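You operate a simulated robot arm through the tools that you are given. There is no shell and no other tool.

You are at the controls of a simulated robot arm. One attempt, no reset.

Task
Snap the red cap onto the pilot lamp in the socket, test it and put it in the blue tray.
Fine: set the knob to the volts printed on the lamp and let the green bar fill; knob at OFF, then the eject button; the cap stays on.

The check looks at the end state, three seconds after you hand in, the way a careful person would. Anything else that was tipped, shoved, dropped, spilled or broken makes it a failure. A push-on lid holds only when it is set on centred and level and pressed home; a screw cap is set on level and turned clockwise until tight.

Robot
A 7-joint arm with a two-finger parallel gripper, fixed in place. Base frame: the origin is at the foot of the arm, x ahead of it, y to its left, z up; the work surface is at about z = 804. Readings come in mm, rad, newtons and seconds.
With the tool pointing down near the work surface it reaches from about 380 to 800 mm from the base axis. Its first joint turns from -2.496 to 2.496 rad. Payload 3 kg.
Tool frame: the origin (TCP) lies between the finger pads and is the grasp point; the fingertips stand 30 mm ahead of it; z points along the fingers, y is the line along which they close. The gripper opens to 110 mm. The fingers are 20 mm wide and 10 mm thick; the gripper's body (48 by 112 mm) begins 55 mm behind the TCP.
Orientation is that of the tool frame in the base frame, as a unit quaternion [w, x, y, z]. With the fingers straight down and closing along the base's y, the tool's x points along the base's -x, its y along +y and its z along -z.

Tools
- The arm moves only by the tool nudge_tool. Its argument "targets" is one flat list of numbers, 7 for each row, row after row: the shift along the tool's x, y, z in units of 25 mm (1.0 is 25 mm), then the turn, a rotation vector about the tool's x, y, z in units of 8 degrees (1.0 is 8 degrees), then the closure, from 0 (fully open) to 1 (shut). In form: [x, y, z, rx, ry, rz, fingers, x, y, z, rx, ry, rz, fingers, ...]. A call has 1 to 20 rows; each row shifts and turns the commanded pose from where the row before left it, along the tool's axes as they then stand. A call with a number of a shift or a turn outside -1 to 1 is refused whole. Each row takes 0.2 s and may step no farther than 50 mm and 0.15 rad from the row before; otherwise, or with a gripper value out of range, the whole call is refused. A pose out of reach is approached as far as the arm can. The call stops where the force on the tool passes 40 N (or 10 N more than at its start, if that is more) or the arm is blocked; 0.2 s more then pass. The fingers move at their own pace (about 153 mm/s each) and stop on an object; they squeeze with about 43 N. The grip force told is the motor's: it shows also when the fingers shut on nothing. Time passes only in rows, and 0.2 s behind the last, so rows that do not move let the fingers close. It gives the time, the measured TCP pose, the force on the tool (base axes), the opening and the grip force at its end, in the units of the frame above (readings bear some noise), with the torque about the TCP (base axes, N m) and any sound that the robot's microphone picked up.
- Cameras (640 x 400 px; columns grow to the right, rows downward): "scene" is fixed at [217.8, -500, 1543.3]; the picture's right is [0.67, -0.75, 0.00], its down [-0.45, -0.40, -0.80] and it looks along [0.60, 0.53, -0.60] (base axes); focal length 368 px, centre (320, 200). "wrist" rides on the gripper at [72, 17, -104] in the tool frame; the picture's right is [-0.23, 0.97, 0.00], its down [-0.76, -0.18, -0.62] and it looks along [-0.61, -0.14, 0.78] (tool axes); focal length 222 px, centre (320, 200). There is no depth. A picture from a camera that has moved, and an enlarged one, comes with that camera's place and axes in the base frame and with its lens.
- snapshot(camera): a new picture of that camera. The clock stands still meanwhile.
- raise_lower(by): slides the trunk up (or, below 0, down) by that many mm; the arm rides with it, the base frame stays. It gives what a move gives, with no picture.
- zoom(camera, box): a new picture of the part [left, top, right, bottom] of that camera's present view, enlarged. The clock stands still meanwhile.
- finish_job(): hands the job in; it is judged then, once.

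Places have to be worked out from the pictures, the camera data and where the tool is seen. Open the gripper and draw the arm clear of the work before you hand the job in, unless the task says otherwise.

The tools are called after "Request:" by a JSON object that holds its "name" and its "arguments". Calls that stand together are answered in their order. nudge_tool: Moves the arm, as the interface text tells. Its arguments: {"type":"object","properties":{"targets":{"type":"array","items":{"type":"number"}}},"required":["targets"]} The other tools are called the same way: raise_lower (by) slides the trunk up or down; snapshot (camera) takes a picture; zoom (camera, box) takes an enlarged picture of a part of a camera's view; finish_job () hands the job in.

At the start:

```text
time_s: 0.0
position: [674.9, -12.3, 1107.6]
tool_rot: [0.0, 0.0, 1.0, 0.0]
ft_force: [0.3, 0.6, 0.1]
torque: [0.02, -0.02, 0.02]
gripper_width: 109.8
gripper_force: 0.0
trunk travel left (down, up): [-400.0, 90.0]
```

scene: 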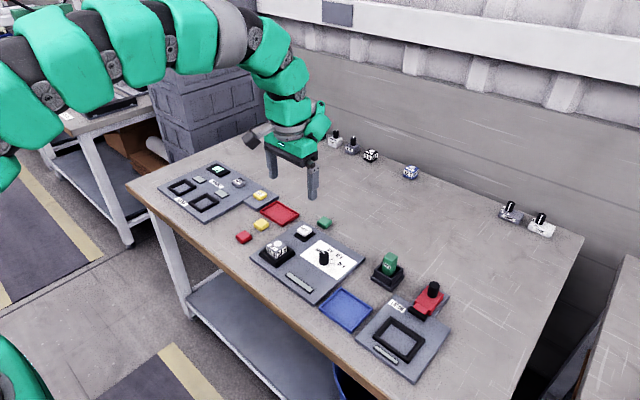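
wrist: 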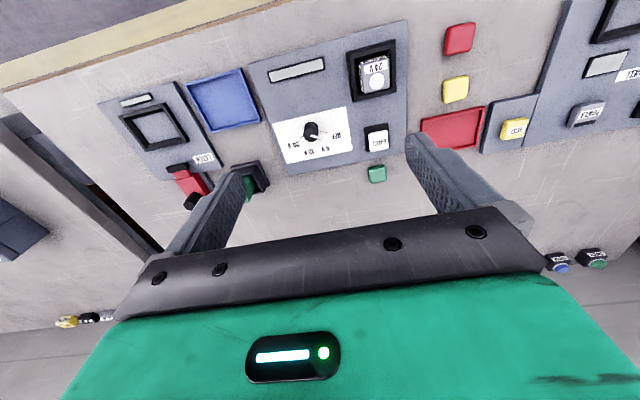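

I start by looking closely at the bench: the tester panel with the lamp, knob and eject button, the caps and the tray.

Request:
{"name": "zoom", "arguments": {"camera": "scene", "box": [220, 190, 380, 310]}}

Request:
{"name": "zoom", "arguments": {"camera": "wrist", "box": [240, 10, 500, 190]}}

Request:
{"name": "zoom", "arguments": {"camera": "wrist", "box": [90, 60, 280, 220]}}

Request:
{"name": "zoom", "arguments": {"camera": "scene", "box": [150, 150, 310, 250]}}

Request:
{"name": "zoom", "arguments": {"camera": "scene", "box": [320, 230, 480, 390]}}

```text
3.33 times, centred on (300, 250) of scene
camera zoom: at [217.8, -500.0, 1543.3], right [0.67, -0.75, 0.0], down [-0.45, -0.4, -0.8], along [0.6, 0.53, -0.6], focal length 1226 px, centre (387, 33)
```

zoom: 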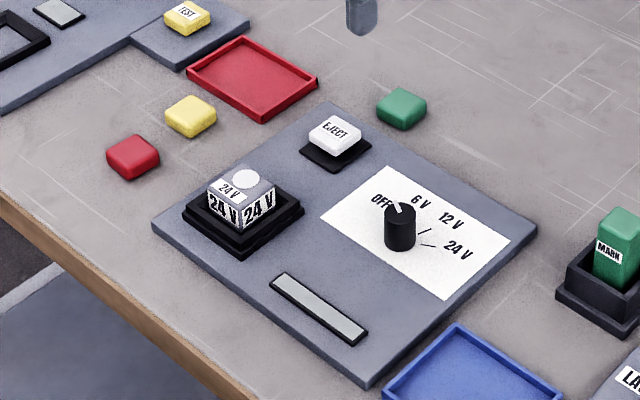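

```text
2.22 times, centred on (370, 100) of wrist
camera zoom: at [603.0, 5.0, 1211.1], right [0.23, 0.97, 0.0], down [0.76, -0.18, 0.62], along [0.61, -0.14, -0.78], focal length 494 px, centre (209, 422)
```

zoom: 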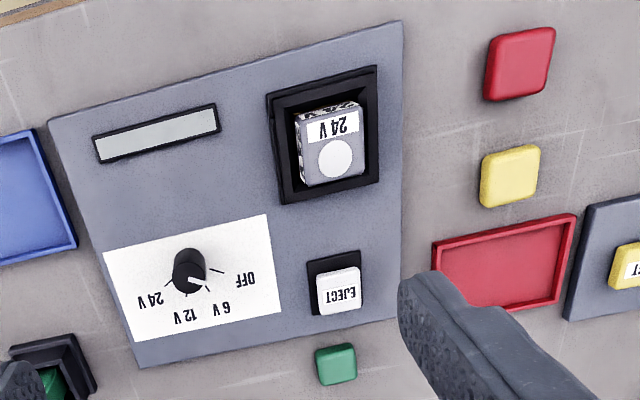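

```text
2.50 times, centred on (185, 140) of wrist
camera zoom: at [603.0, 5.0, 1211.1], right [0.23, 0.97, 0.0], down [0.76, -0.18, 0.62], along [0.61, -0.14, -0.78], focal length 555 px, centre (658, 350)
```

zoom: 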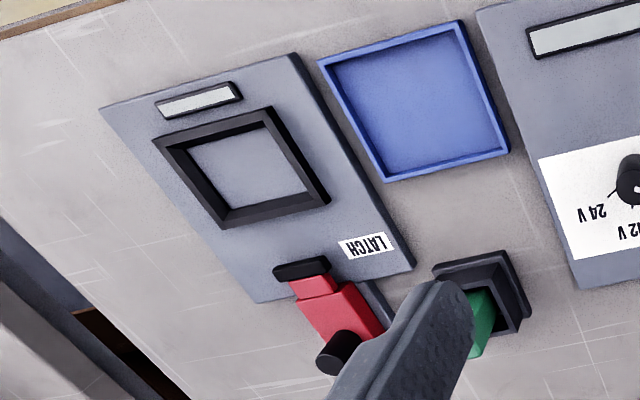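

```text
4.00 times, centred on (230, 200) of scene
camera zoom: at [217.8, -500.0, 1543.3], right [0.67, -0.75, 0.0], down [-0.45, -0.4, -0.8], along [0.6, 0.53, -0.6], focal length 1472 px, centre (680, 200)
```

zoom: 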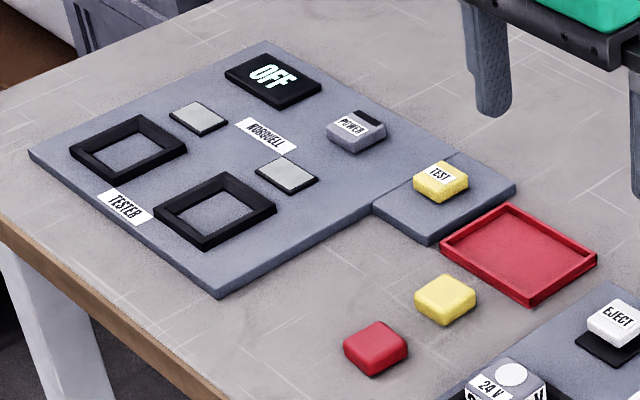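

```text
2.50 times, centred on (400, 310) of scene
camera zoom: at [217.8, -500.0, 1543.3], right [0.67, -0.75, 0.0], down [-0.45, -0.4, -0.8], along [0.6, 0.53, -0.6], focal length 920 px, centre (120, -75)
```

zoom: 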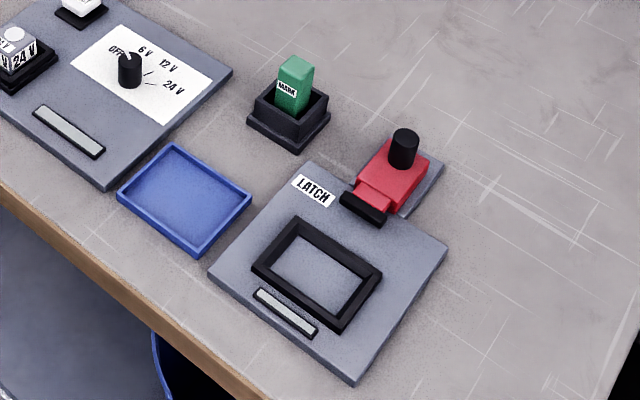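

The lamp prints 24 V and the caps lie as loose blocks; I enlarge further to read the knob pointer, the lamp's sides and the caps' shapes.

Request:
{"name": "zoom", "arguments": {"camera": "scene", "box": [300, 235, 350, 275]}}

Request:
{"name": "zoom", "arguments": {"camera": "scene", "box": [230, 215, 300, 265]}}

Request:
{"name": "zoom", "arguments": {"camera": "wrist", "box": [340, 30, 420, 110]}}

Request:
{"name": "zoom", "arguments": {"camera": "wrist", "box": [420, 10, 500, 110]}}

Request:
{"name": "zoom", "arguments": {"camera": "scene", "box": [320, 120, 560, 250]}}

```text
10.00 times, centred on (325, 255) of scene
camera zoom: at [217.8, -500.0, 1543.3], right [0.67, -0.75, 0.0], down [-0.45, -0.4, -0.8], along [0.6, 0.53, -0.6], focal length 3680 px, centre (270, -350)
```

zoom: 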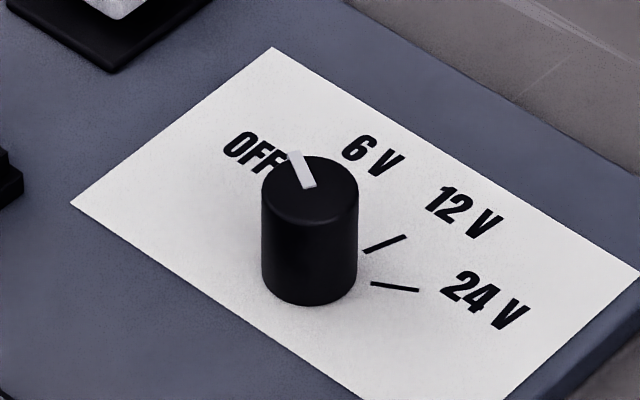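

```text
8.00 times, centred on (265, 240) of scene
camera zoom: at [217.8, -500.0, 1543.3], right [0.67, -0.75, 0.0], down [-0.45, -0.4, -0.8], along [0.6, 0.53, -0.6], focal length 2944 px, centre (760, -120)
```

zoom: 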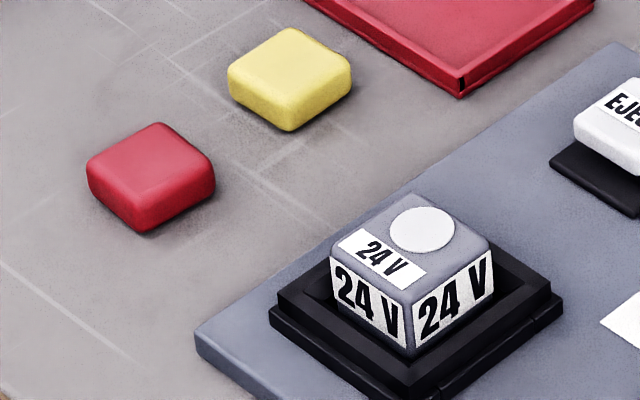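

```text
5.00 times, centred on (380, 70) of wrist
camera zoom: at [603.0, 5.0, 1211.1], right [0.23, 0.97, 0.0], down [0.76, -0.18, 0.62], along [0.61, -0.14, -0.78], focal length 1111 px, centre (20, 850)
```

zoom: 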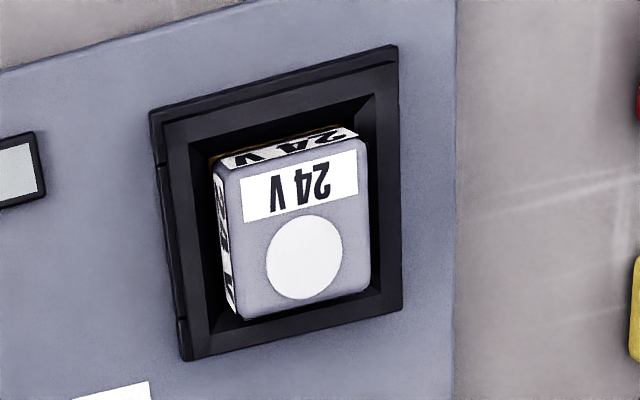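

```text
4.00 times, centred on (460, 60) of wrist
camera zoom: at [603.0, 5.0, 1211.1], right [0.23, 0.97, 0.0], down [0.76, -0.18, 0.62], along [0.61, -0.14, -0.78], focal length 888 px, centre (-240, 760)
```

zoom: 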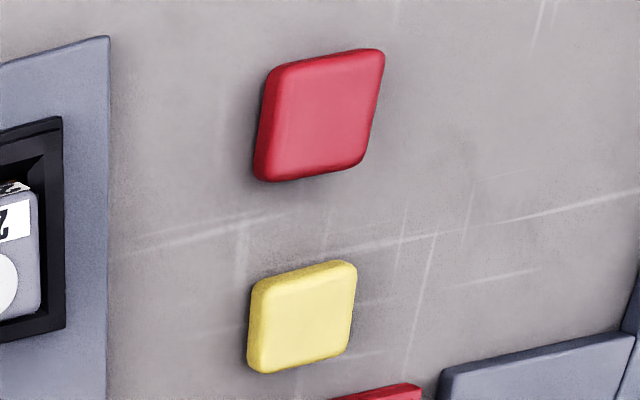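

```text
2.67 times, centred on (440, 185) of scene
camera zoom: at [217.8, -500.0, 1543.3], right [0.67, -0.75, 0.0], down [-0.45, -0.4, -0.8], along [0.6, 0.53, -0.6], focal length 981 px, centre (0, 240)
```

zoom: 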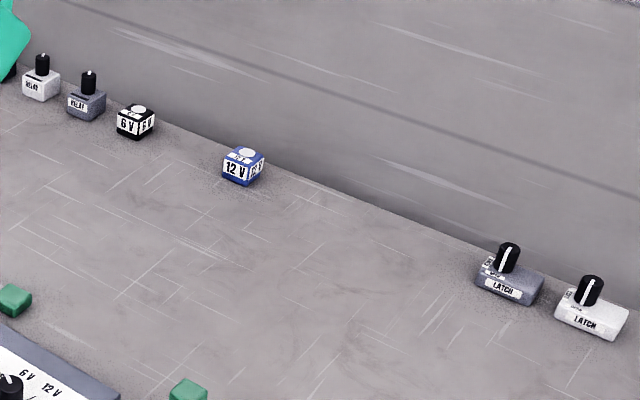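

The knob now points to OFF (ticks at about +60°, +20°, −20°, −60° from base +x; 24 V is 120° clockwise from OFF). Red cap is near (661, 192), lamp near (678, 70); I go above the red cap to look at it closely.

Request:
{"name": "nudge_tool", "arguments": {"targets": [0.058, 0.911, 0.75, 0, 0, 0, 0, 0.058, 0.911, 0.75, 0, 0, 0, 0, 0.058, 0.911, 0.75, 0, 0, 0, 0, 0.058, 0.911, 0.75, 0, 0, 0, 0, 0.058, 0.911, 0.75, 0, 0, 0, 0, 0.058, 0.911, 0.75, 0, 0, 0, 0, 0.058, 0.911, 0.75, 0, 0, 0, 0, 0.058, 0.911, 0.75, 0, 0, 0, 0, 0.058, 0.911, 0.75, 0, 0, 0, 0, 0, 0, 0, 0, 0, 0, 0]}}

Request:
{"name": "snapshot", "arguments": {"camera": "wrist"}}

Request:
{"name": "snapshot", "arguments": {"camera": "scene"}}

```text
time_s: 2.2
position: [663.0, 195.9, 938.3]
tool_rot: [0.0, 0.0, 1.0, 0.001]
ft_force: [0.0, 0.3, -0.8]
torque: [0.0, 0.05, 0.01]
gripper_width: 109.9
gripper_force: 0.1
trunk travel left (down, up): [-400.0, 90.0]
```

```text
taken
camera wrist: at [590.7, 213.3, 1041.7], right [0.23, 0.97, 0.0], down [0.76, -0.18, 0.62], along [0.61, -0.14, -0.78], focal length 222 px, centre (320, 200)
```

wrist: 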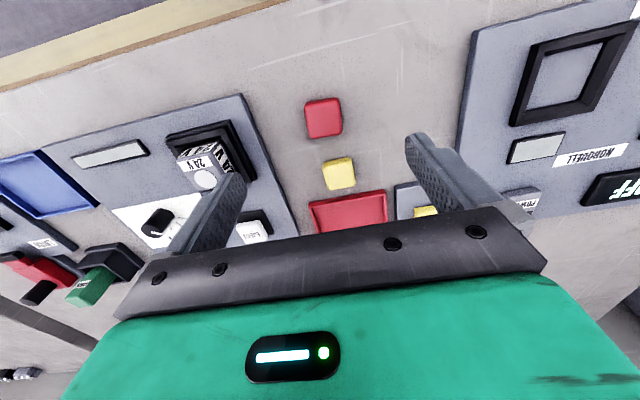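

```text
taken
```

scene: 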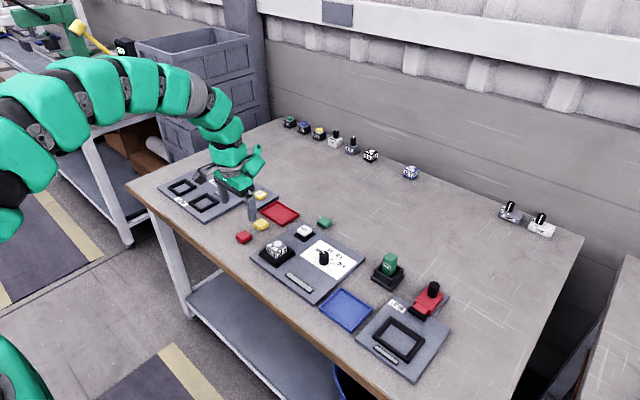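

The red cap shows between the finger planes; I enlarge it to measure its centre, yaw and height, and the lamp as well.

Request:
{"name": "zoom", "arguments": {"camera": "wrist", "box": [283, 87, 363, 147]}}

Request:
{"name": "zoom", "arguments": {"camera": "wrist", "box": [150, 110, 270, 200]}}

Request:
{"name": "zoom", "arguments": {"camera": "scene", "box": [225, 205, 305, 255]}}

```text
6.67 times, centred on (323, 117) of wrist
camera zoom: at [590.7, 213.3, 1041.7], right [0.23, 0.97, 0.0], down [0.76, -0.18, 0.62], along [0.61, -0.14, -0.78], focal length 1481 px, centre (300, 753)
```

zoom: 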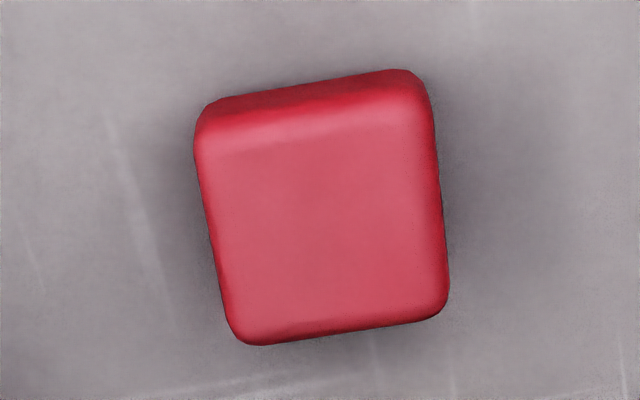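

```text
4.44 times, centred on (210, 155) of wrist
camera zoom: at [590.7, 213.3, 1041.7], right [0.23, 0.97, 0.0], down [0.76, -0.18, 0.62], along [0.61, -0.14, -0.78], focal length 987 px, centre (809, 400)
```

zoom: 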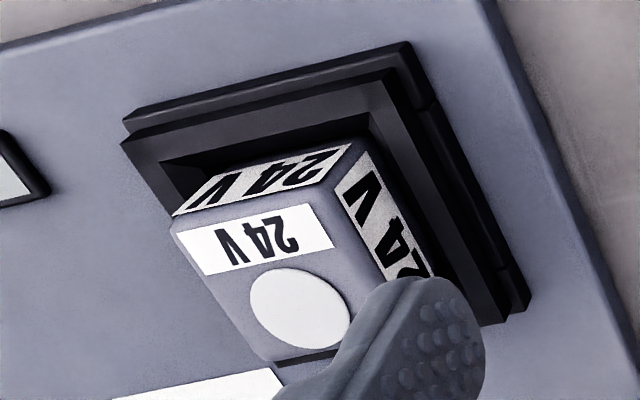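

```text
8.00 times, centred on (265, 230) of scene
camera zoom: at [217.8, -500.0, 1543.3], right [0.67, -0.75, 0.0], down [-0.45, -0.4, -0.8], along [0.6, 0.53, -0.6], focal length 2944 px, centre (760, -40)
```

zoom: 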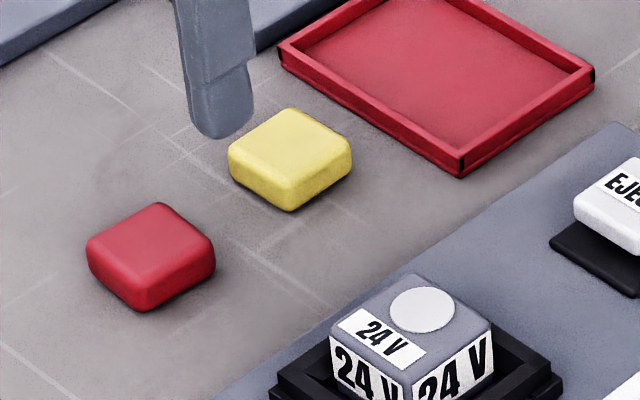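

The lamp looks about 40 mm wide while the cap looks a bit smaller, so I check where the cap seats; the parts at the back of the bench may show a finished example.

Request:
{"name": "zoom", "arguments": {"camera": "scene", "box": [275, 105, 385, 170]}}

Request:
{"name": "zoom", "arguments": {"camera": "scene", "box": [355, 140, 435, 190]}}

Request:
{"name": "zoom", "arguments": {"camera": "scene", "box": [255, 225, 305, 265]}}

Request:
{"name": "zoom", "arguments": {"camera": "scene", "box": [310, 205, 340, 235]}}

```text
5.82 times, centred on (330, 138) of scene
camera zoom: at [217.8, -500.0, 1543.3], right [0.67, -0.75, 0.0], down [-0.45, -0.4, -0.8], along [0.6, 0.53, -0.6], focal length 2141 px, centre (262, 564)
```

zoom: 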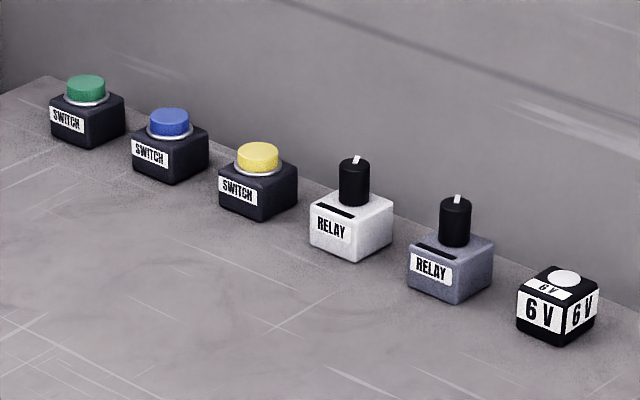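

```text
8.00 times, centred on (395, 165) of scene
camera zoom: at [217.8, -500.0, 1543.3], right [0.67, -0.75, 0.0], down [-0.45, -0.4, -0.8], along [0.6, 0.53, -0.6], focal length 2944 px, centre (-280, 480)
```

zoom: 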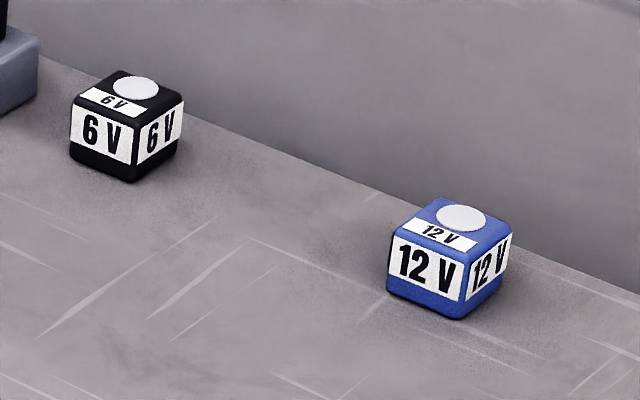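

```text
10.00 times, centred on (280, 245) of scene
camera zoom: at [217.8, -500.0, 1543.3], right [0.67, -0.75, 0.0], down [-0.45, -0.4, -0.8], along [0.6, 0.53, -0.6], focal length 3680 px, centre (720, -250)
```

zoom: 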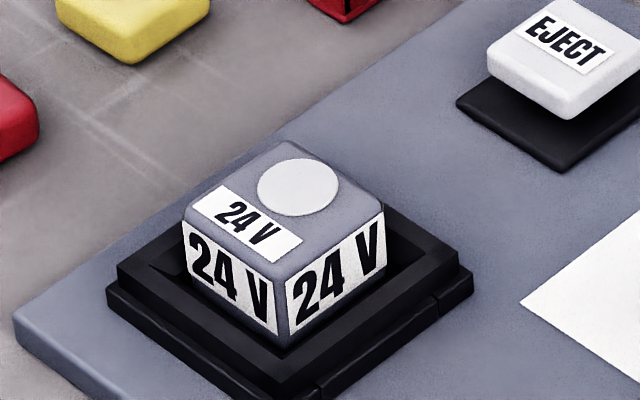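

```text
13.33 times, centred on (325, 220) of scene
camera zoom: at [217.8, -500.0, 1543.3], right [0.67, -0.75, 0.0], down [-0.45, -0.4, -0.8], along [0.6, 0.53, -0.6], focal length 4906 px, centre (253, -67)
```

zoom: 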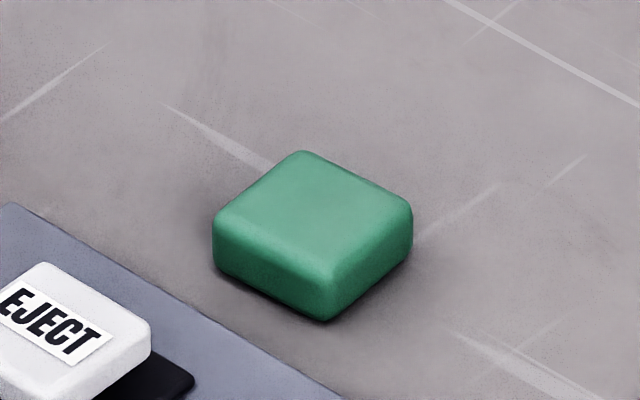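

The disc on the lamp top is an indicator marking beside a label; the lamp top is roughly 40 mm square around (683, 70), z≈843. I go lower over the red cap (about (667, 199), turned ~4° clockwise) with the fingers part closed, and look again.

Request:
{"name": "nudge_tool", "arguments": {"targets": [-0.09, 0.06, 0.7, 0, 0, 0.25, 0.4, -0.09, 0.06, 0.7, 0, 0, 0.25, 0.4, 0, 0, 0.7, 0, 0, 0, 0.4, 0, 0, 0.6, 0, 0, 0, 0.4, 0, 0, 0, 0, 0, 0, 0.4]}}

Request:
{"name": "snapshot", "arguments": {"camera": "wrist"}}

Request:
{"name": "zoom", "arguments": {"camera": "wrist", "box": [240, 70, 400, 170]}}

Request:
{"name": "zoom", "arguments": {"camera": "scene", "box": [215, 200, 295, 250]}}

```text
time_s: 3.4
position: [665.6, 195.7, 871.7]
tool_rot: [0.0, 0.034, 0.999, -0.001]
ft_force: [-0.4, -0.1, -0.8]
torque: [0.02, -0.01, -0.02]
gripper_width: 65.9
gripper_force: 0.0
trunk travel left (down, up): [-400.0, 90.0]
```

```text
taken
camera wrist: at [594.2, 218.7, 973.7], right [0.29, 0.96, 0.0], down [0.75, -0.23, 0.62], along [0.6, -0.18, -0.78], focal length 222 px, centre (320, 200)
```

wrist: 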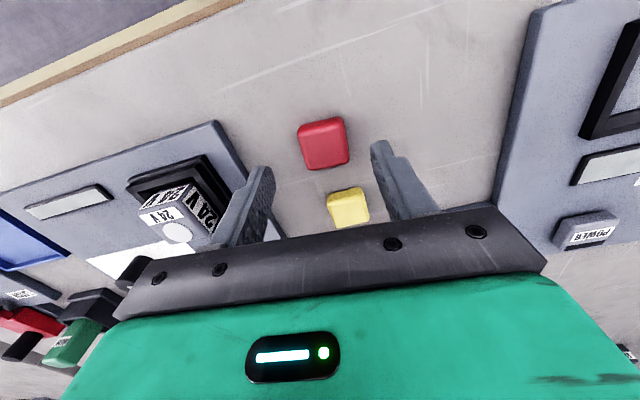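

```text
4.00 times, centred on (320, 120) of wrist
camera zoom: at [594.2, 218.7, 973.7], right [0.29, 0.96, 0.0], down [0.75, -0.23, 0.62], along [0.6, -0.18, -0.78], focal length 888 px, centre (320, 520)
```

zoom: 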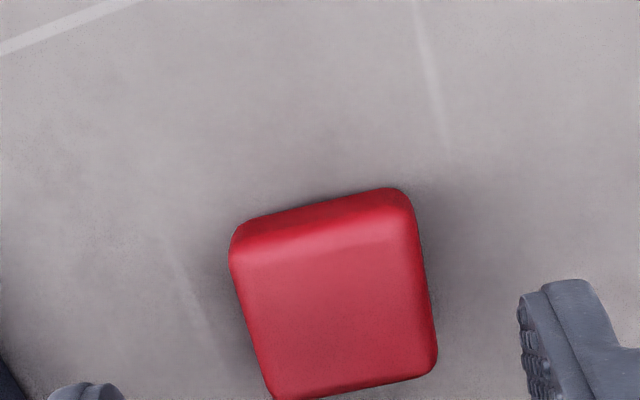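

```text
8.00 times, centred on (255, 225) of scene
camera zoom: at [217.8, -500.0, 1543.3], right [0.67, -0.75, 0.0], down [-0.45, -0.4, -0.8], along [0.6, 0.53, -0.6], focal length 2944 px, centre (840, 0)
```

zoom: 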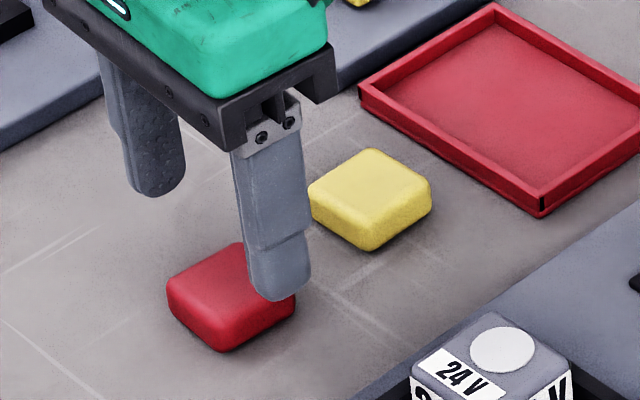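

The cap (≈35 mm square, turned about 4–5° clockwise) sits about 4 mm to +y of the tool centre. I shift, go down so the fingertips are about 3 mm above the bench, and close on it.

Request:
{"name": "nudge_tool", "arguments": {"targets": [-0.04, 0.16, 0.4, 0, 0, 0.05, 0.4, 0, 0, 0.5, 0, 0, 0, 0.4, 0, 0, 0.46, 0, 0, 0, 0.4, 0, 0, 0, 0, 0, 0, 0.4, 0, 0, 0, 0, 0, 0, 1, 0, 0, 0, 0, 0, 0, 1, 0, 0, 0, 0, 0, 0, 1]}}

Request:
{"name": "snapshot", "arguments": {"camera": "wrist"}}

Request:
{"name": "zoom", "arguments": {"camera": "scene", "box": [215, 200, 295, 250]}}

```text
time_s: 5.0
position: [666.8, 200.7, 837.0]
tool_rot: [0.0, 0.039, 0.999, 0.0]
ft_force: [-0.1, 0.0, 1.3]
torque: [0.02, -0.01, -0.03]
gripper_width: 34.0
gripper_force: 42.8
trunk travel left (down, up): [-400.0, 90.0]
```

```text
taken
camera wrist: at [597.1, 223.3, 940.4], right [0.3, 0.95, 0.0], down [0.75, -0.24, 0.62], along [0.59, -0.19, -0.78], focal length 222 px, centre (320, 200)
```

wrist: 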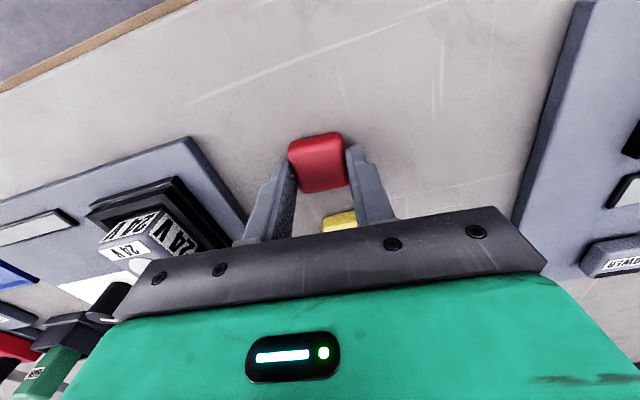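

```text
8.00 times, centred on (255, 225) of scene
camera zoom: at [217.8, -500.0, 1543.3], right [0.67, -0.75, 0.0], down [-0.45, -0.4, -0.8], along [0.6, 0.53, -0.6], focal length 2944 px, centre (840, 0)
```

zoom: 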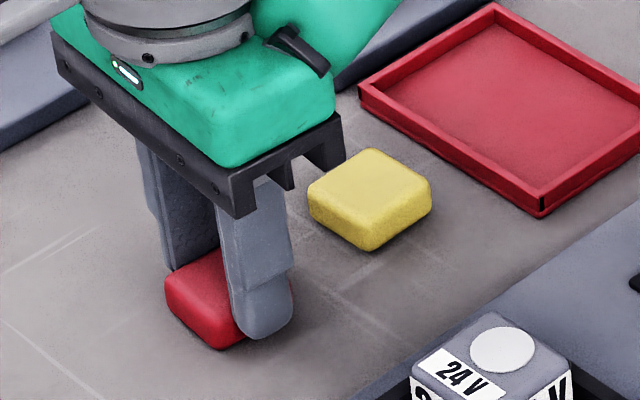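

The cap is held (34 mm wide). I lift it 100 mm and check how it sits in the fingers.

Request:
{"name": "nudge_tool", "arguments": {"targets": [0, 0, -0.3, 0, 0, 0, 1, 0, 0, -0.7, 0, 0, 0, 1, 0, 0, -1, 0, 0, 0, 1, 0, 0, -1, 0, 0, 0, 1, 0, 0, -1, 0, 0, 0, 1, 0, 0, 0, 0, 0, 0, 1]}}

Request:
{"name": "zoom", "arguments": {"camera": "wrist", "box": [240, 110, 400, 210]}}

Request:
{"name": "zoom", "arguments": {"camera": "scene", "box": [215, 160, 295, 210]}}

Request:
{"name": "zoom", "arguments": {"camera": "wrist", "box": [60, 130, 220, 230]}}

```text
time_s: 6.4
position: [665.8, 201.0, 938.0]
tool_rot: [-0.001, 0.038, 0.999, 0.0]
ft_force: [0.6, 0.4, 0.3]
torque: [-0.01, -0.01, -0.01]
gripper_width: 34.1
gripper_force: 43.1
trunk travel left (down, up): [-400.0, 90.0]
```

```text
4.00 times, centred on (320, 160) of wrist
camera zoom: at [596.2, 223.0, 1040.7], right [0.3, 0.95, 0.0], down [0.75, -0.24, 0.62], along [0.59, -0.19, -0.78], focal length 888 px, centre (320, 360)
```

zoom: 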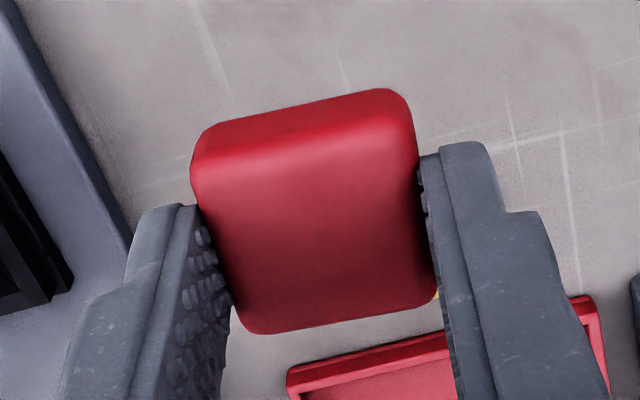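

```text
8.00 times, centred on (255, 185) of scene
camera zoom: at [217.8, -500.0, 1543.3], right [0.67, -0.75, 0.0], down [-0.45, -0.4, -0.8], along [0.6, 0.53, -0.6], focal length 2944 px, centre (840, 320)
```

zoom: 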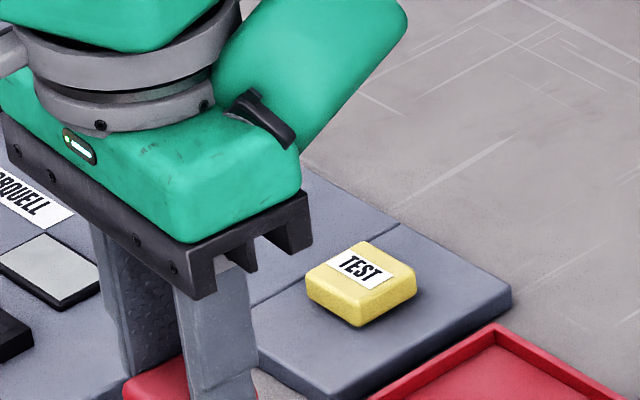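

```text
4.00 times, centred on (140, 180) of wrist
camera zoom: at [596.2, 223.0, 1040.7], right [0.3, 0.95, 0.0], down [0.75, -0.24, 0.62], along [0.59, -0.19, -0.78], focal length 888 px, centre (1040, 280)
```

zoom: 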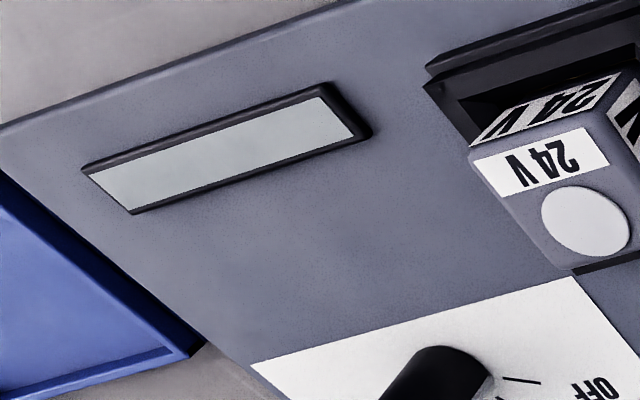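

The cap is centred on the TCP within about 1 mm. I turn back to square with the panel and carry it over above the lamp, then look at the lamp beneath it.

Request:
{"name": "nudge_tool", "arguments": {"targets": [0, 0, 0, 0, 0, -0.55, 1, -0.107, -0.867, 0, 0, 0, 0, 1, -0.107, -0.867, 0, 0, 0, 0, 1, -0.107, -0.867, 0, 0, 0, 0, 1, -0.107, -0.867, 0, 0, 0, 0, 1, -0.107, -0.867, 0, 0, 0, 0, 1, -0.107, -0.867, 0, 0, 0, 0, 1, 0, 0, 0, 0, 0, 0, 1, 0, 0, 0, 0, 0, 0, 1]}}

Request:
{"name": "snapshot", "arguments": {"camera": "wrist"}}

Request:
{"name": "zoom", "arguments": {"camera": "wrist", "box": [240, 80, 400, 180]}}

Request:
{"name": "zoom", "arguments": {"camera": "scene", "box": [240, 200, 320, 260]}}

```text
time_s: 8.4
position: [683.8, 70.9, 938.6]
tool_rot: [0.0, 0.0, 1.0, 0.0]
ft_force: [0.2, -1.0, 0.6]
torque: [-0.01, 0.0, -0.04]
gripper_width: 34.4
gripper_force: 43.1
trunk travel left (down, up): [-400.0, 90.0]
```

```text
taken
camera wrist: at [611.4, 88.2, 1041.7], right [0.23, 0.97, 0.0], down [0.76, -0.18, 0.62], along [0.61, -0.14, -0.78], focal length 222 px, centre (320, 200)
```

wrist: 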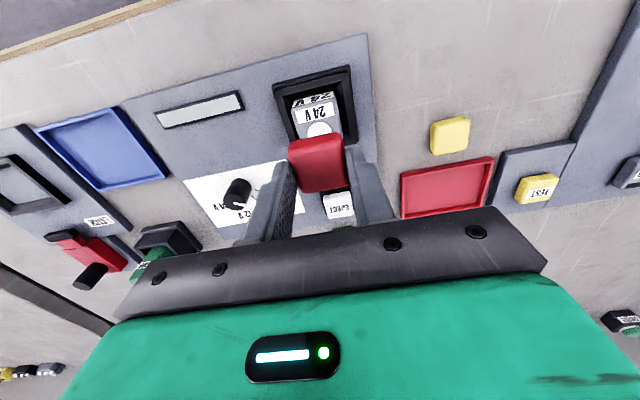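

```text
4.00 times, centred on (320, 130) of wrist
camera zoom: at [611.4, 88.2, 1041.7], right [0.23, 0.97, 0.0], down [0.76, -0.18, 0.62], along [0.61, -0.14, -0.78], focal length 888 px, centre (320, 480)
```

zoom: 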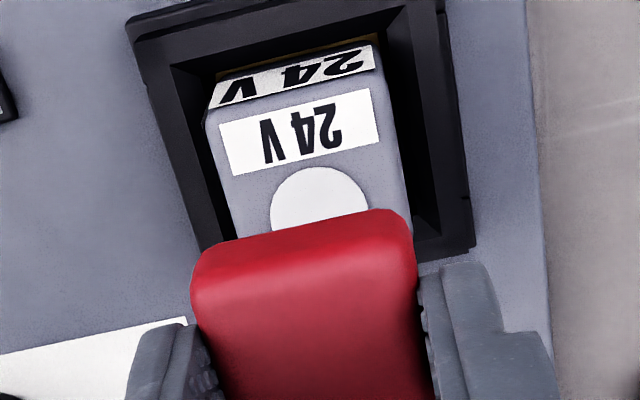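

```text
6.67 times, centred on (280, 230) of scene
camera zoom: at [217.8, -500.0, 1543.3], right [0.67, -0.75, 0.0], down [-0.45, -0.4, -0.8], along [0.6, 0.53, -0.6], focal length 2453 px, centre (587, 0)
```

zoom: 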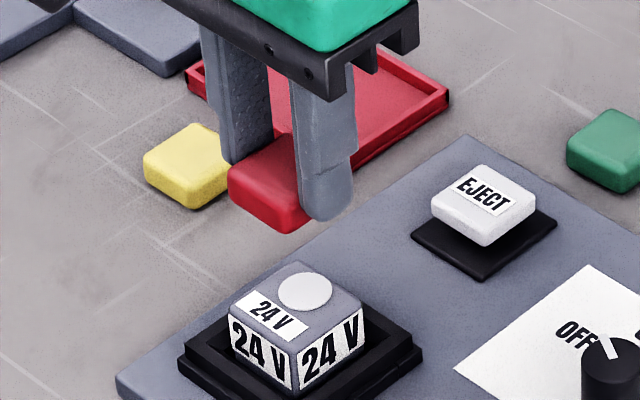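

By the same camera the lamp top centres on about (684, 70) and the held cap on about (683.5, 72), so they are nearly stacked. I trim y by −1.5 mm, lower to about 14 mm above the lamp and look again.

Request:
{"name": "nudge_tool", "arguments": {"targets": [0, -0.06, 0.5, 0, 0, 0, 1, 0, 0, 0.5, 0, 0, 0, 1, 0, 0, 0.5, 0, 0, 0, 1, 0, 0, 0.42, 0, 0, 0, 1, 0, 0, 0, 0, 0, 0, 1]}}

Request:
{"name": "zoom", "arguments": {"camera": "wrist", "box": [240, 80, 400, 180]}}

Request:
{"name": "zoom", "arguments": {"camera": "scene", "box": [250, 215, 310, 265]}}

```text
time_s: 9.6
position: [685.6, 67.1, 890.1]
tool_rot: [0.0, 0.0, 1.0, 0.0]
ft_force: [-0.8, 0.7, -0.3]
torque: [-0.01, 0.02, -0.01]
gripper_width: 34.3
gripper_force: 43.2
trunk travel left (down, up): [-400.0, 90.0]
```

```text
4.00 times, centred on (320, 130) of wrist
camera zoom: at [613.0, 84.4, 992.0], right [0.23, 0.97, 0.0], down [0.76, -0.18, 0.62], along [0.61, -0.14, -0.78], focal length 888 px, centre (320, 480)
```

zoom: 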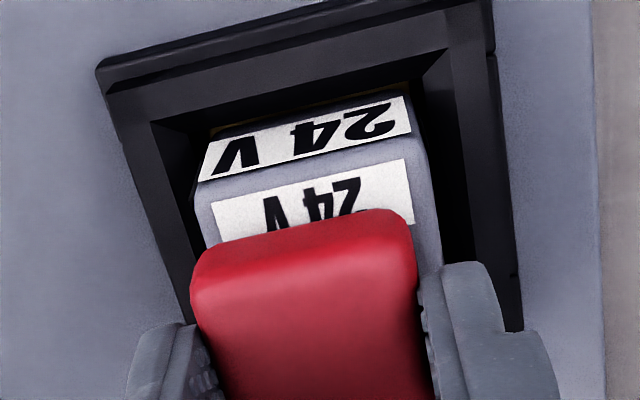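

```text
8.00 times, centred on (280, 240) of scene
camera zoom: at [217.8, -500.0, 1543.3], right [0.67, -0.75, 0.0], down [-0.45, -0.4, -0.8], along [0.6, 0.53, -0.6], focal length 2944 px, centre (640, -120)
```

zoom: 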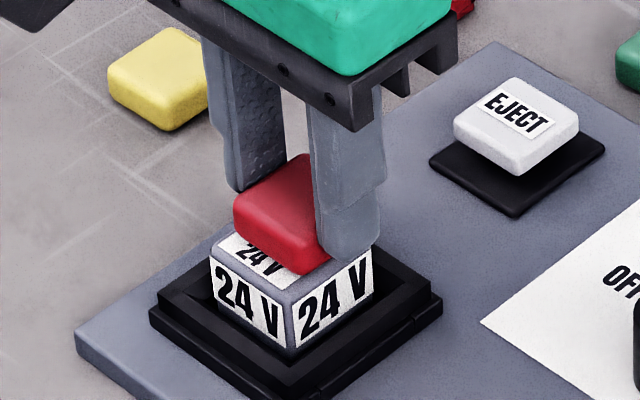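

Seen in the tool frame the lamp is now about 2 mm to +y of the cap, a bigger shift than I commanded. I hold still for a few rows to see whether the arm settles or the reading just wanders.

Request:
{"name": "nudge_tool", "arguments": {"targets": [0, 0, 0, 0, 0, 0, 1, 0, 0, 0, 0, 0, 0, 1]}}

Request:
{"name": "nudge_tool", "arguments": {"targets": [0, 0, 0, 0, 0, 0, 1, 0, 0, 0, 0, 0, 0, 1]}}

Request:
{"name": "zoom", "arguments": {"camera": "wrist", "box": [240, 80, 400, 180]}}

Request:
{"name": "zoom", "arguments": {"camera": "scene", "box": [250, 215, 310, 265]}}

```text
time_s: 10.2
position: [685.0, 67.7, 888.5]
tool_rot: [-0.001, 0.0, 1.0, 0.0]
ft_force: [0.6, 0.0, -1.0]
torque: [0.03, 0.01, -0.03]
gripper_width: 34.1
gripper_force: 43.2
trunk travel left (down, up): [-400.0, 90.0]
```

```text
time_s: 10.8
position: [685.1, 67.8, 888.5]
tool_rot: [0.0, 0.0, 1.0, 0.0]
ft_force: [-0.2, 0.5, -0.4]
torque: [0.0, 0.02, 0.0]
gripper_width: 34.2
gripper_force: 42.7
trunk travel left (down, up): [-400.0, 90.0]
```

```text
4.00 times, centred on (320, 130) of wrist
camera zoom: at [612.9, 84.3, 992.1], right [0.23, 0.97, 0.0], down [0.76, -0.18, 0.62], along [0.61, -0.14, -0.78], focal length 888 px, centre (320, 480)
```

zoom: 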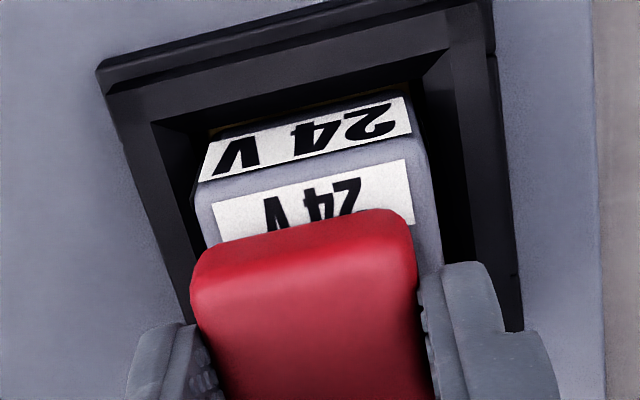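

```text
8.00 times, centred on (280, 240) of scene
camera zoom: at [217.8, -500.0, 1543.3], right [0.67, -0.75, 0.0], down [-0.45, -0.4, -0.8], along [0.6, 0.53, -0.6], focal length 2944 px, centre (640, -120)
```

zoom: 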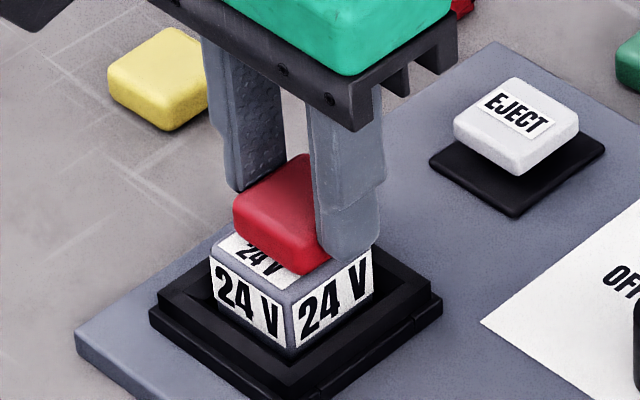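

The arm is steady at about (685, 67.5) and both views put the lamp 2–3 mm to +y of the cap. I correct y by +2.4 mm and lower to about 5 mm above the lamp, then re-check.

Request:
{"name": "nudge_tool", "arguments": {"targets": [0, 0.096, 0.1, 0, 0, 0, 1, 0, 0, 0.2, 0, 0, 0, 1, 0, 0, 0, 0, 0, 0, 1, 0, 0, 0, 0, 0, 0, 1]}}

Request:
{"name": "zoom", "arguments": {"camera": "wrist", "box": [240, 80, 400, 180]}}

Request:
{"name": "zoom", "arguments": {"camera": "scene", "box": [260, 220, 300, 260]}}

```text
time_s: 11.8
position: [684.1, 69.5, 885.5]
tool_rot: [0.002, 0.0, 1.0, -0.001]
ft_force: [2.7, -1.1, 25.2]
torque: [-0.05, -0.09, 0.02]
gripper_width: 34.0
gripper_force: 43.5
trunk travel left (down, up): [-400.0, 90.0]
```

```text
4.00 times, centred on (320, 130) of wrist
camera zoom: at [611.2, 87.2, 987.7], right [0.23, 0.97, 0.0], down [0.76, -0.18, 0.63], along [0.61, -0.14, -0.78], focal length 888 px, centre (320, 480)
```

zoom: 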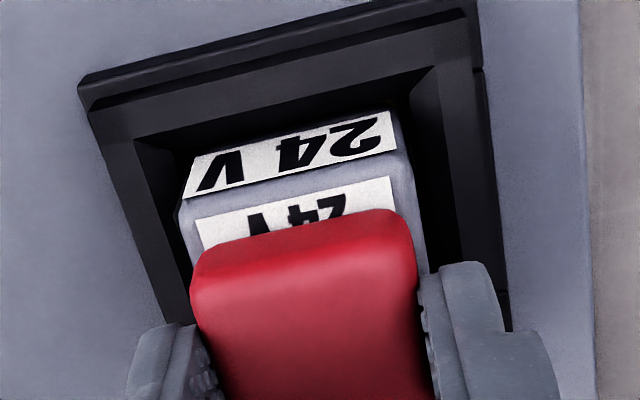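

```text
10.00 times, centred on (280, 240) of scene
camera zoom: at [217.8, -500.0, 1543.3], right [0.67, -0.75, 0.0], down [-0.45, -0.4, -0.8], along [0.6, 0.53, -0.6], focal length 3680 px, centre (720, -200)
```

zoom: 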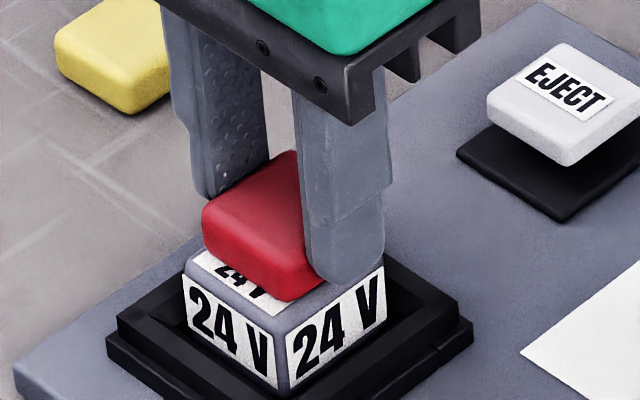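

The force reads 25 N, so the cap already touches: the lamp top is nearer z≈852 than I thought, which also shifts my x estimate. I enlarge both views to judge the offset before pressing.

Request:
{"name": "zoom", "arguments": {"camera": "scene", "box": [264, 232, 296, 252]}}

Request:
{"name": "zoom", "arguments": {"camera": "wrist", "box": [275, 100, 355, 150]}}

```text
16.00 times, centred on (280, 242) of scene
camera zoom: at [217.8, -500.0, 1543.3], right [0.67, -0.75, 0.0], down [-0.45, -0.4, -0.8], along [0.6, 0.53, -0.6], focal length 5887 px, centre (960, -472)
```

zoom: 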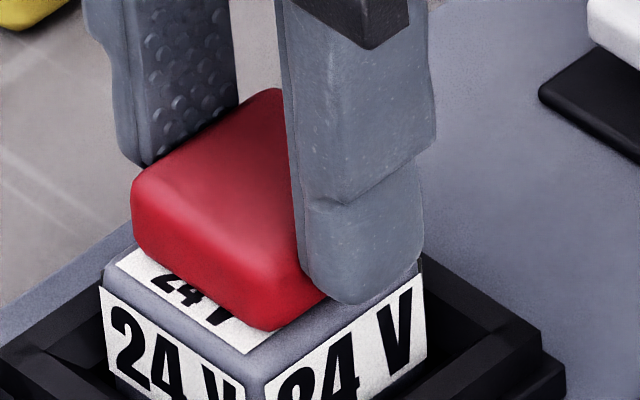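

```text
8.00 times, centred on (315, 125) of wrist
camera zoom: at [611.2, 87.2, 987.7], right [0.23, 0.97, 0.0], down [0.76, -0.18, 0.63], along [0.61, -0.14, -0.78], focal length 1777 px, centre (360, 800)
```

zoom: 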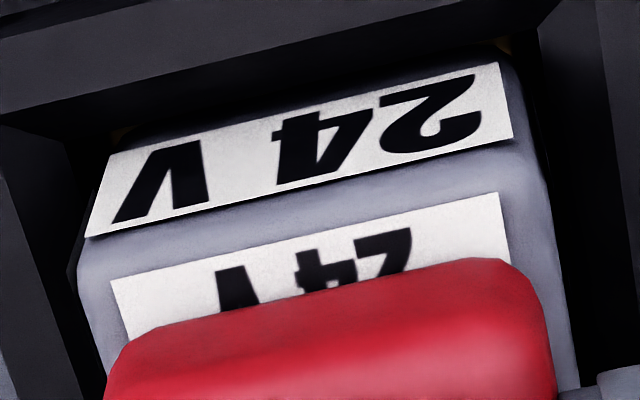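

Both views agree: y is within 0.5 mm, but the cap sits about 4 mm too far in +x (6 mm of lamp top shows on the near side, 2.2 mm would be centred). I lift 6 mm, shift 4 mm toward the base and look again.

Request:
{"name": "nudge_tool", "arguments": {"targets": [0, 0, -0.3, 0, 0, 0, 1, 0.16, 0, 0, 0, 0, 0, 1, 0, 0, 0, 0, 0, 0, 1, 0, 0, 0, 0, 0, 0, 1]}}

Request:
{"name": "zoom", "arguments": {"camera": "scene", "box": [264, 232, 296, 252]}}

Request:
{"name": "zoom", "arguments": {"camera": "wrist", "box": [275, 100, 355, 150]}}

```text
time_s: 12.8
position: [679.5, 70.8, 889.4]
tool_rot: [0.0, 0.0, 1.0, 0.0]
ft_force: [0.7, 0.7, -1.0]
torque: [0.03, -0.03, 0.02]
gripper_width: 34.1
gripper_force: 42.4
trunk travel left (down, up): [-400.0, 90.0]
```

```text
16.00 times, centred on (280, 242) of scene
camera zoom: at [217.8, -500.0, 1543.3], right [0.67, -0.75, 0.0], down [-0.45, -0.4, -0.8], along [0.6, 0.53, -0.6], focal length 5887 px, centre (960, -472)
```

zoom: 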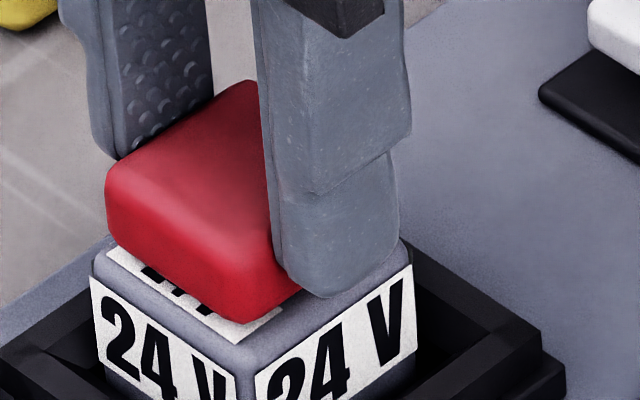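

```text
8.00 times, centred on (315, 125) of wrist
camera zoom: at [607.6, 88.4, 992.2], right [0.23, 0.97, 0.0], down [0.76, -0.18, 0.62], along [0.61, -0.14, -0.78], focal length 1777 px, centre (360, 800)
```

zoom: 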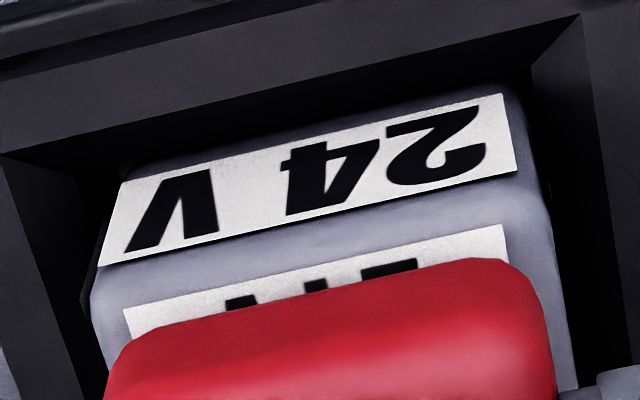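

The lamp itself seems to have shifted a little in the scene view; I look at the whole socket and compare before doing more.

Request:
{"name": "zoom", "arguments": {"camera": "scene", "box": [255, 225, 305, 265]}}

Request:
{"name": "zoom", "arguments": {"camera": "wrist", "box": [240, 70, 400, 170]}}

```text
10.00 times, centred on (280, 245) of scene
camera zoom: at [217.8, -500.0, 1543.3], right [0.67, -0.75, 0.0], down [-0.45, -0.4, -0.8], along [0.6, 0.53, -0.6], focal length 3680 px, centre (720, -250)
```

zoom: 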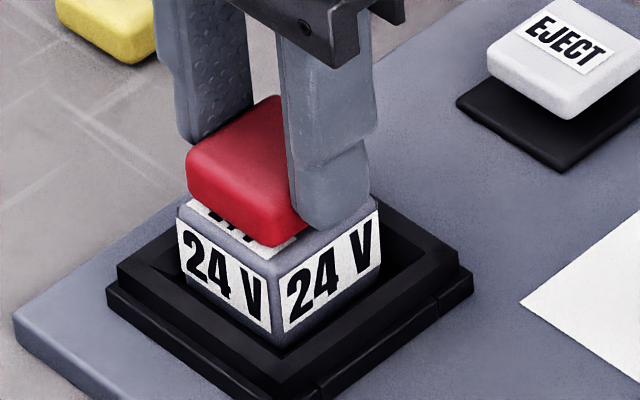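

```text
4.00 times, centred on (320, 120) of wrist
camera zoom: at [607.6, 88.4, 992.2], right [0.23, 0.97, 0.0], down [0.76, -0.18, 0.62], along [0.61, -0.14, -0.78], focal length 888 px, centre (320, 520)
```

zoom: 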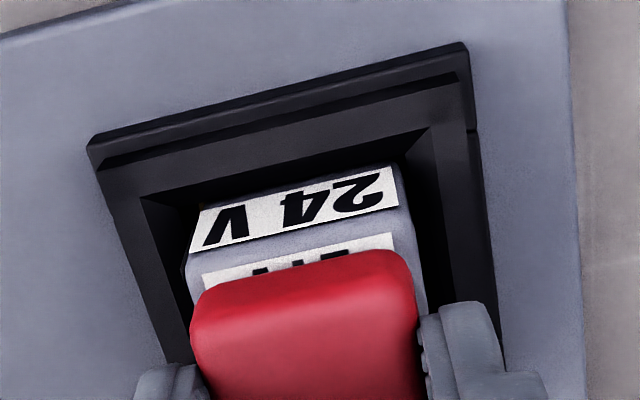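

The lamp is still seated in its socket and, in the current view, cap and lamp line up within about 0.5 mm in both directions. I lower straight down and press while still holding the cap level.

Request:
{"name": "nudge_tool", "arguments": {"targets": [0, 0, 0.1, 0, 0, 0, 1, 0, 0, 0.1, 0, 0, 0, 1, 0, 0, 0.1, 0, 0, 0, 1, 0, 0, 0.08, 0, 0, 0, 1, 0, 0, 0, 0, 0, 0, 1]}}

Request:
{"name": "zoom", "arguments": {"camera": "scene", "box": [264, 232, 296, 252]}}

Request:
{"name": "zoom", "arguments": {"camera": "wrist", "box": [275, 100, 355, 150]}}

```text
time_s: 13.9
position: [680.0, 70.6, 885.1]
tool_rot: [0.003, 0.0, 1.0, 0.0]
ft_force: [-8.8, -1.2, 25.2]
torque: [-0.06, 0.32, 0.01]
gripper_width: 34.0
gripper_force: 43.1
trunk travel left (down, up): [-400.0, 90.0]
stopped in row 5: the force on the tool passed its limit at 40 N (the readings are from after the stop); the commanded pose is now the measured one
```

```text
16.00 times, centred on (280, 242) of scene
camera zoom: at [217.8, -500.0, 1543.3], right [0.67, -0.75, 0.0], down [-0.45, -0.4, -0.8], along [0.6, 0.53, -0.6], focal length 5887 px, centre (960, -472)
```

zoom: 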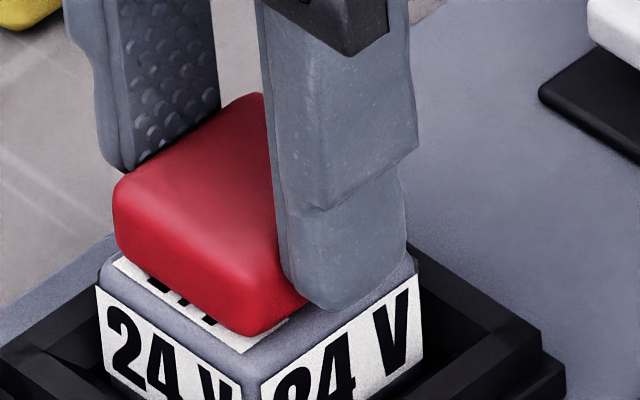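

```text
8.00 times, centred on (315, 125) of wrist
camera zoom: at [607.5, 87.8, 988.2], right [0.23, 0.97, 0.0], down [0.76, -0.18, 0.63], along [0.61, -0.14, -0.78], focal length 1777 px, centre (360, 800)
```

zoom: 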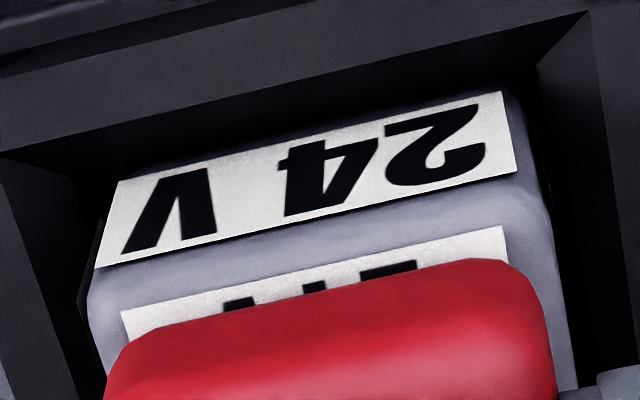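

In the wrist view the lamp kept its place relative to the cap between lifted and pressed, so they are mated or nearly so. I ease off 2 mm, open the fingers and back straight up to see how the cap sits by itself.

Request:
{"name": "nudge_tool", "arguments": {"targets": [0, 0, -0.06, 0, 0, 0, 1, 0, 0, 0, 0, 0, 0, 0.5, 0, 0, 0, 0, 0, 0, 0.5]}}

Request:
{"name": "zoom", "arguments": {"camera": "scene", "box": [255, 225, 305, 265]}}

Request:
{"name": "zoom", "arguments": {"camera": "wrist", "box": [240, 80, 400, 180]}}

```text
time_s: 14.8
position: [680.9, 68.8, 884.9]
tool_rot: [0.002, 0.0, 1.0, -0.001]
ft_force: [-0.2, 0.1, 0.6]
torque: [-0.01, -0.01, -0.01]
gripper_width: 54.8
gripper_force: 0.1
trunk travel left (down, up): [-400.0, 90.0]
```

```text
10.00 times, centred on (280, 245) of scene
camera zoom: at [217.8, -500.0, 1543.3], right [0.67, -0.75, 0.0], down [-0.45, -0.4, -0.8], along [0.6, 0.53, -0.6], focal length 3680 px, centre (720, -250)
```

zoom: 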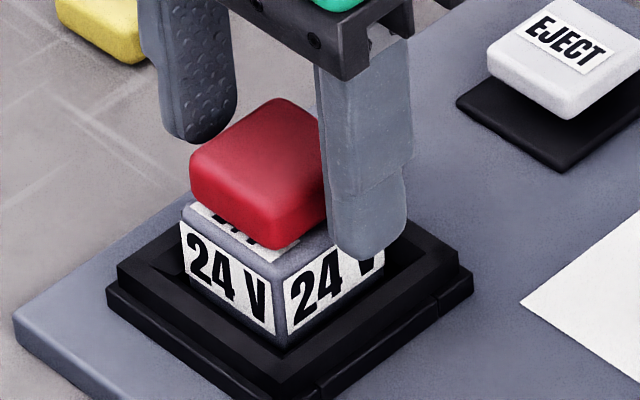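

```text
4.00 times, centred on (320, 130) of wrist
camera zoom: at [608.9, 86.9, 987.6], right [0.23, 0.97, 0.0], down [0.76, -0.18, 0.63], along [0.61, -0.14, -0.78], focal length 888 px, centre (320, 480)
```

zoom: 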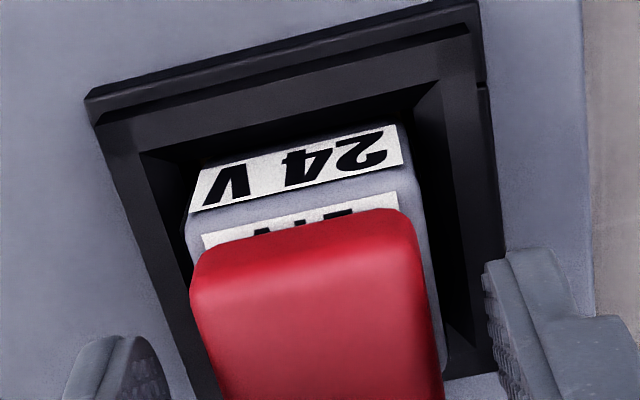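

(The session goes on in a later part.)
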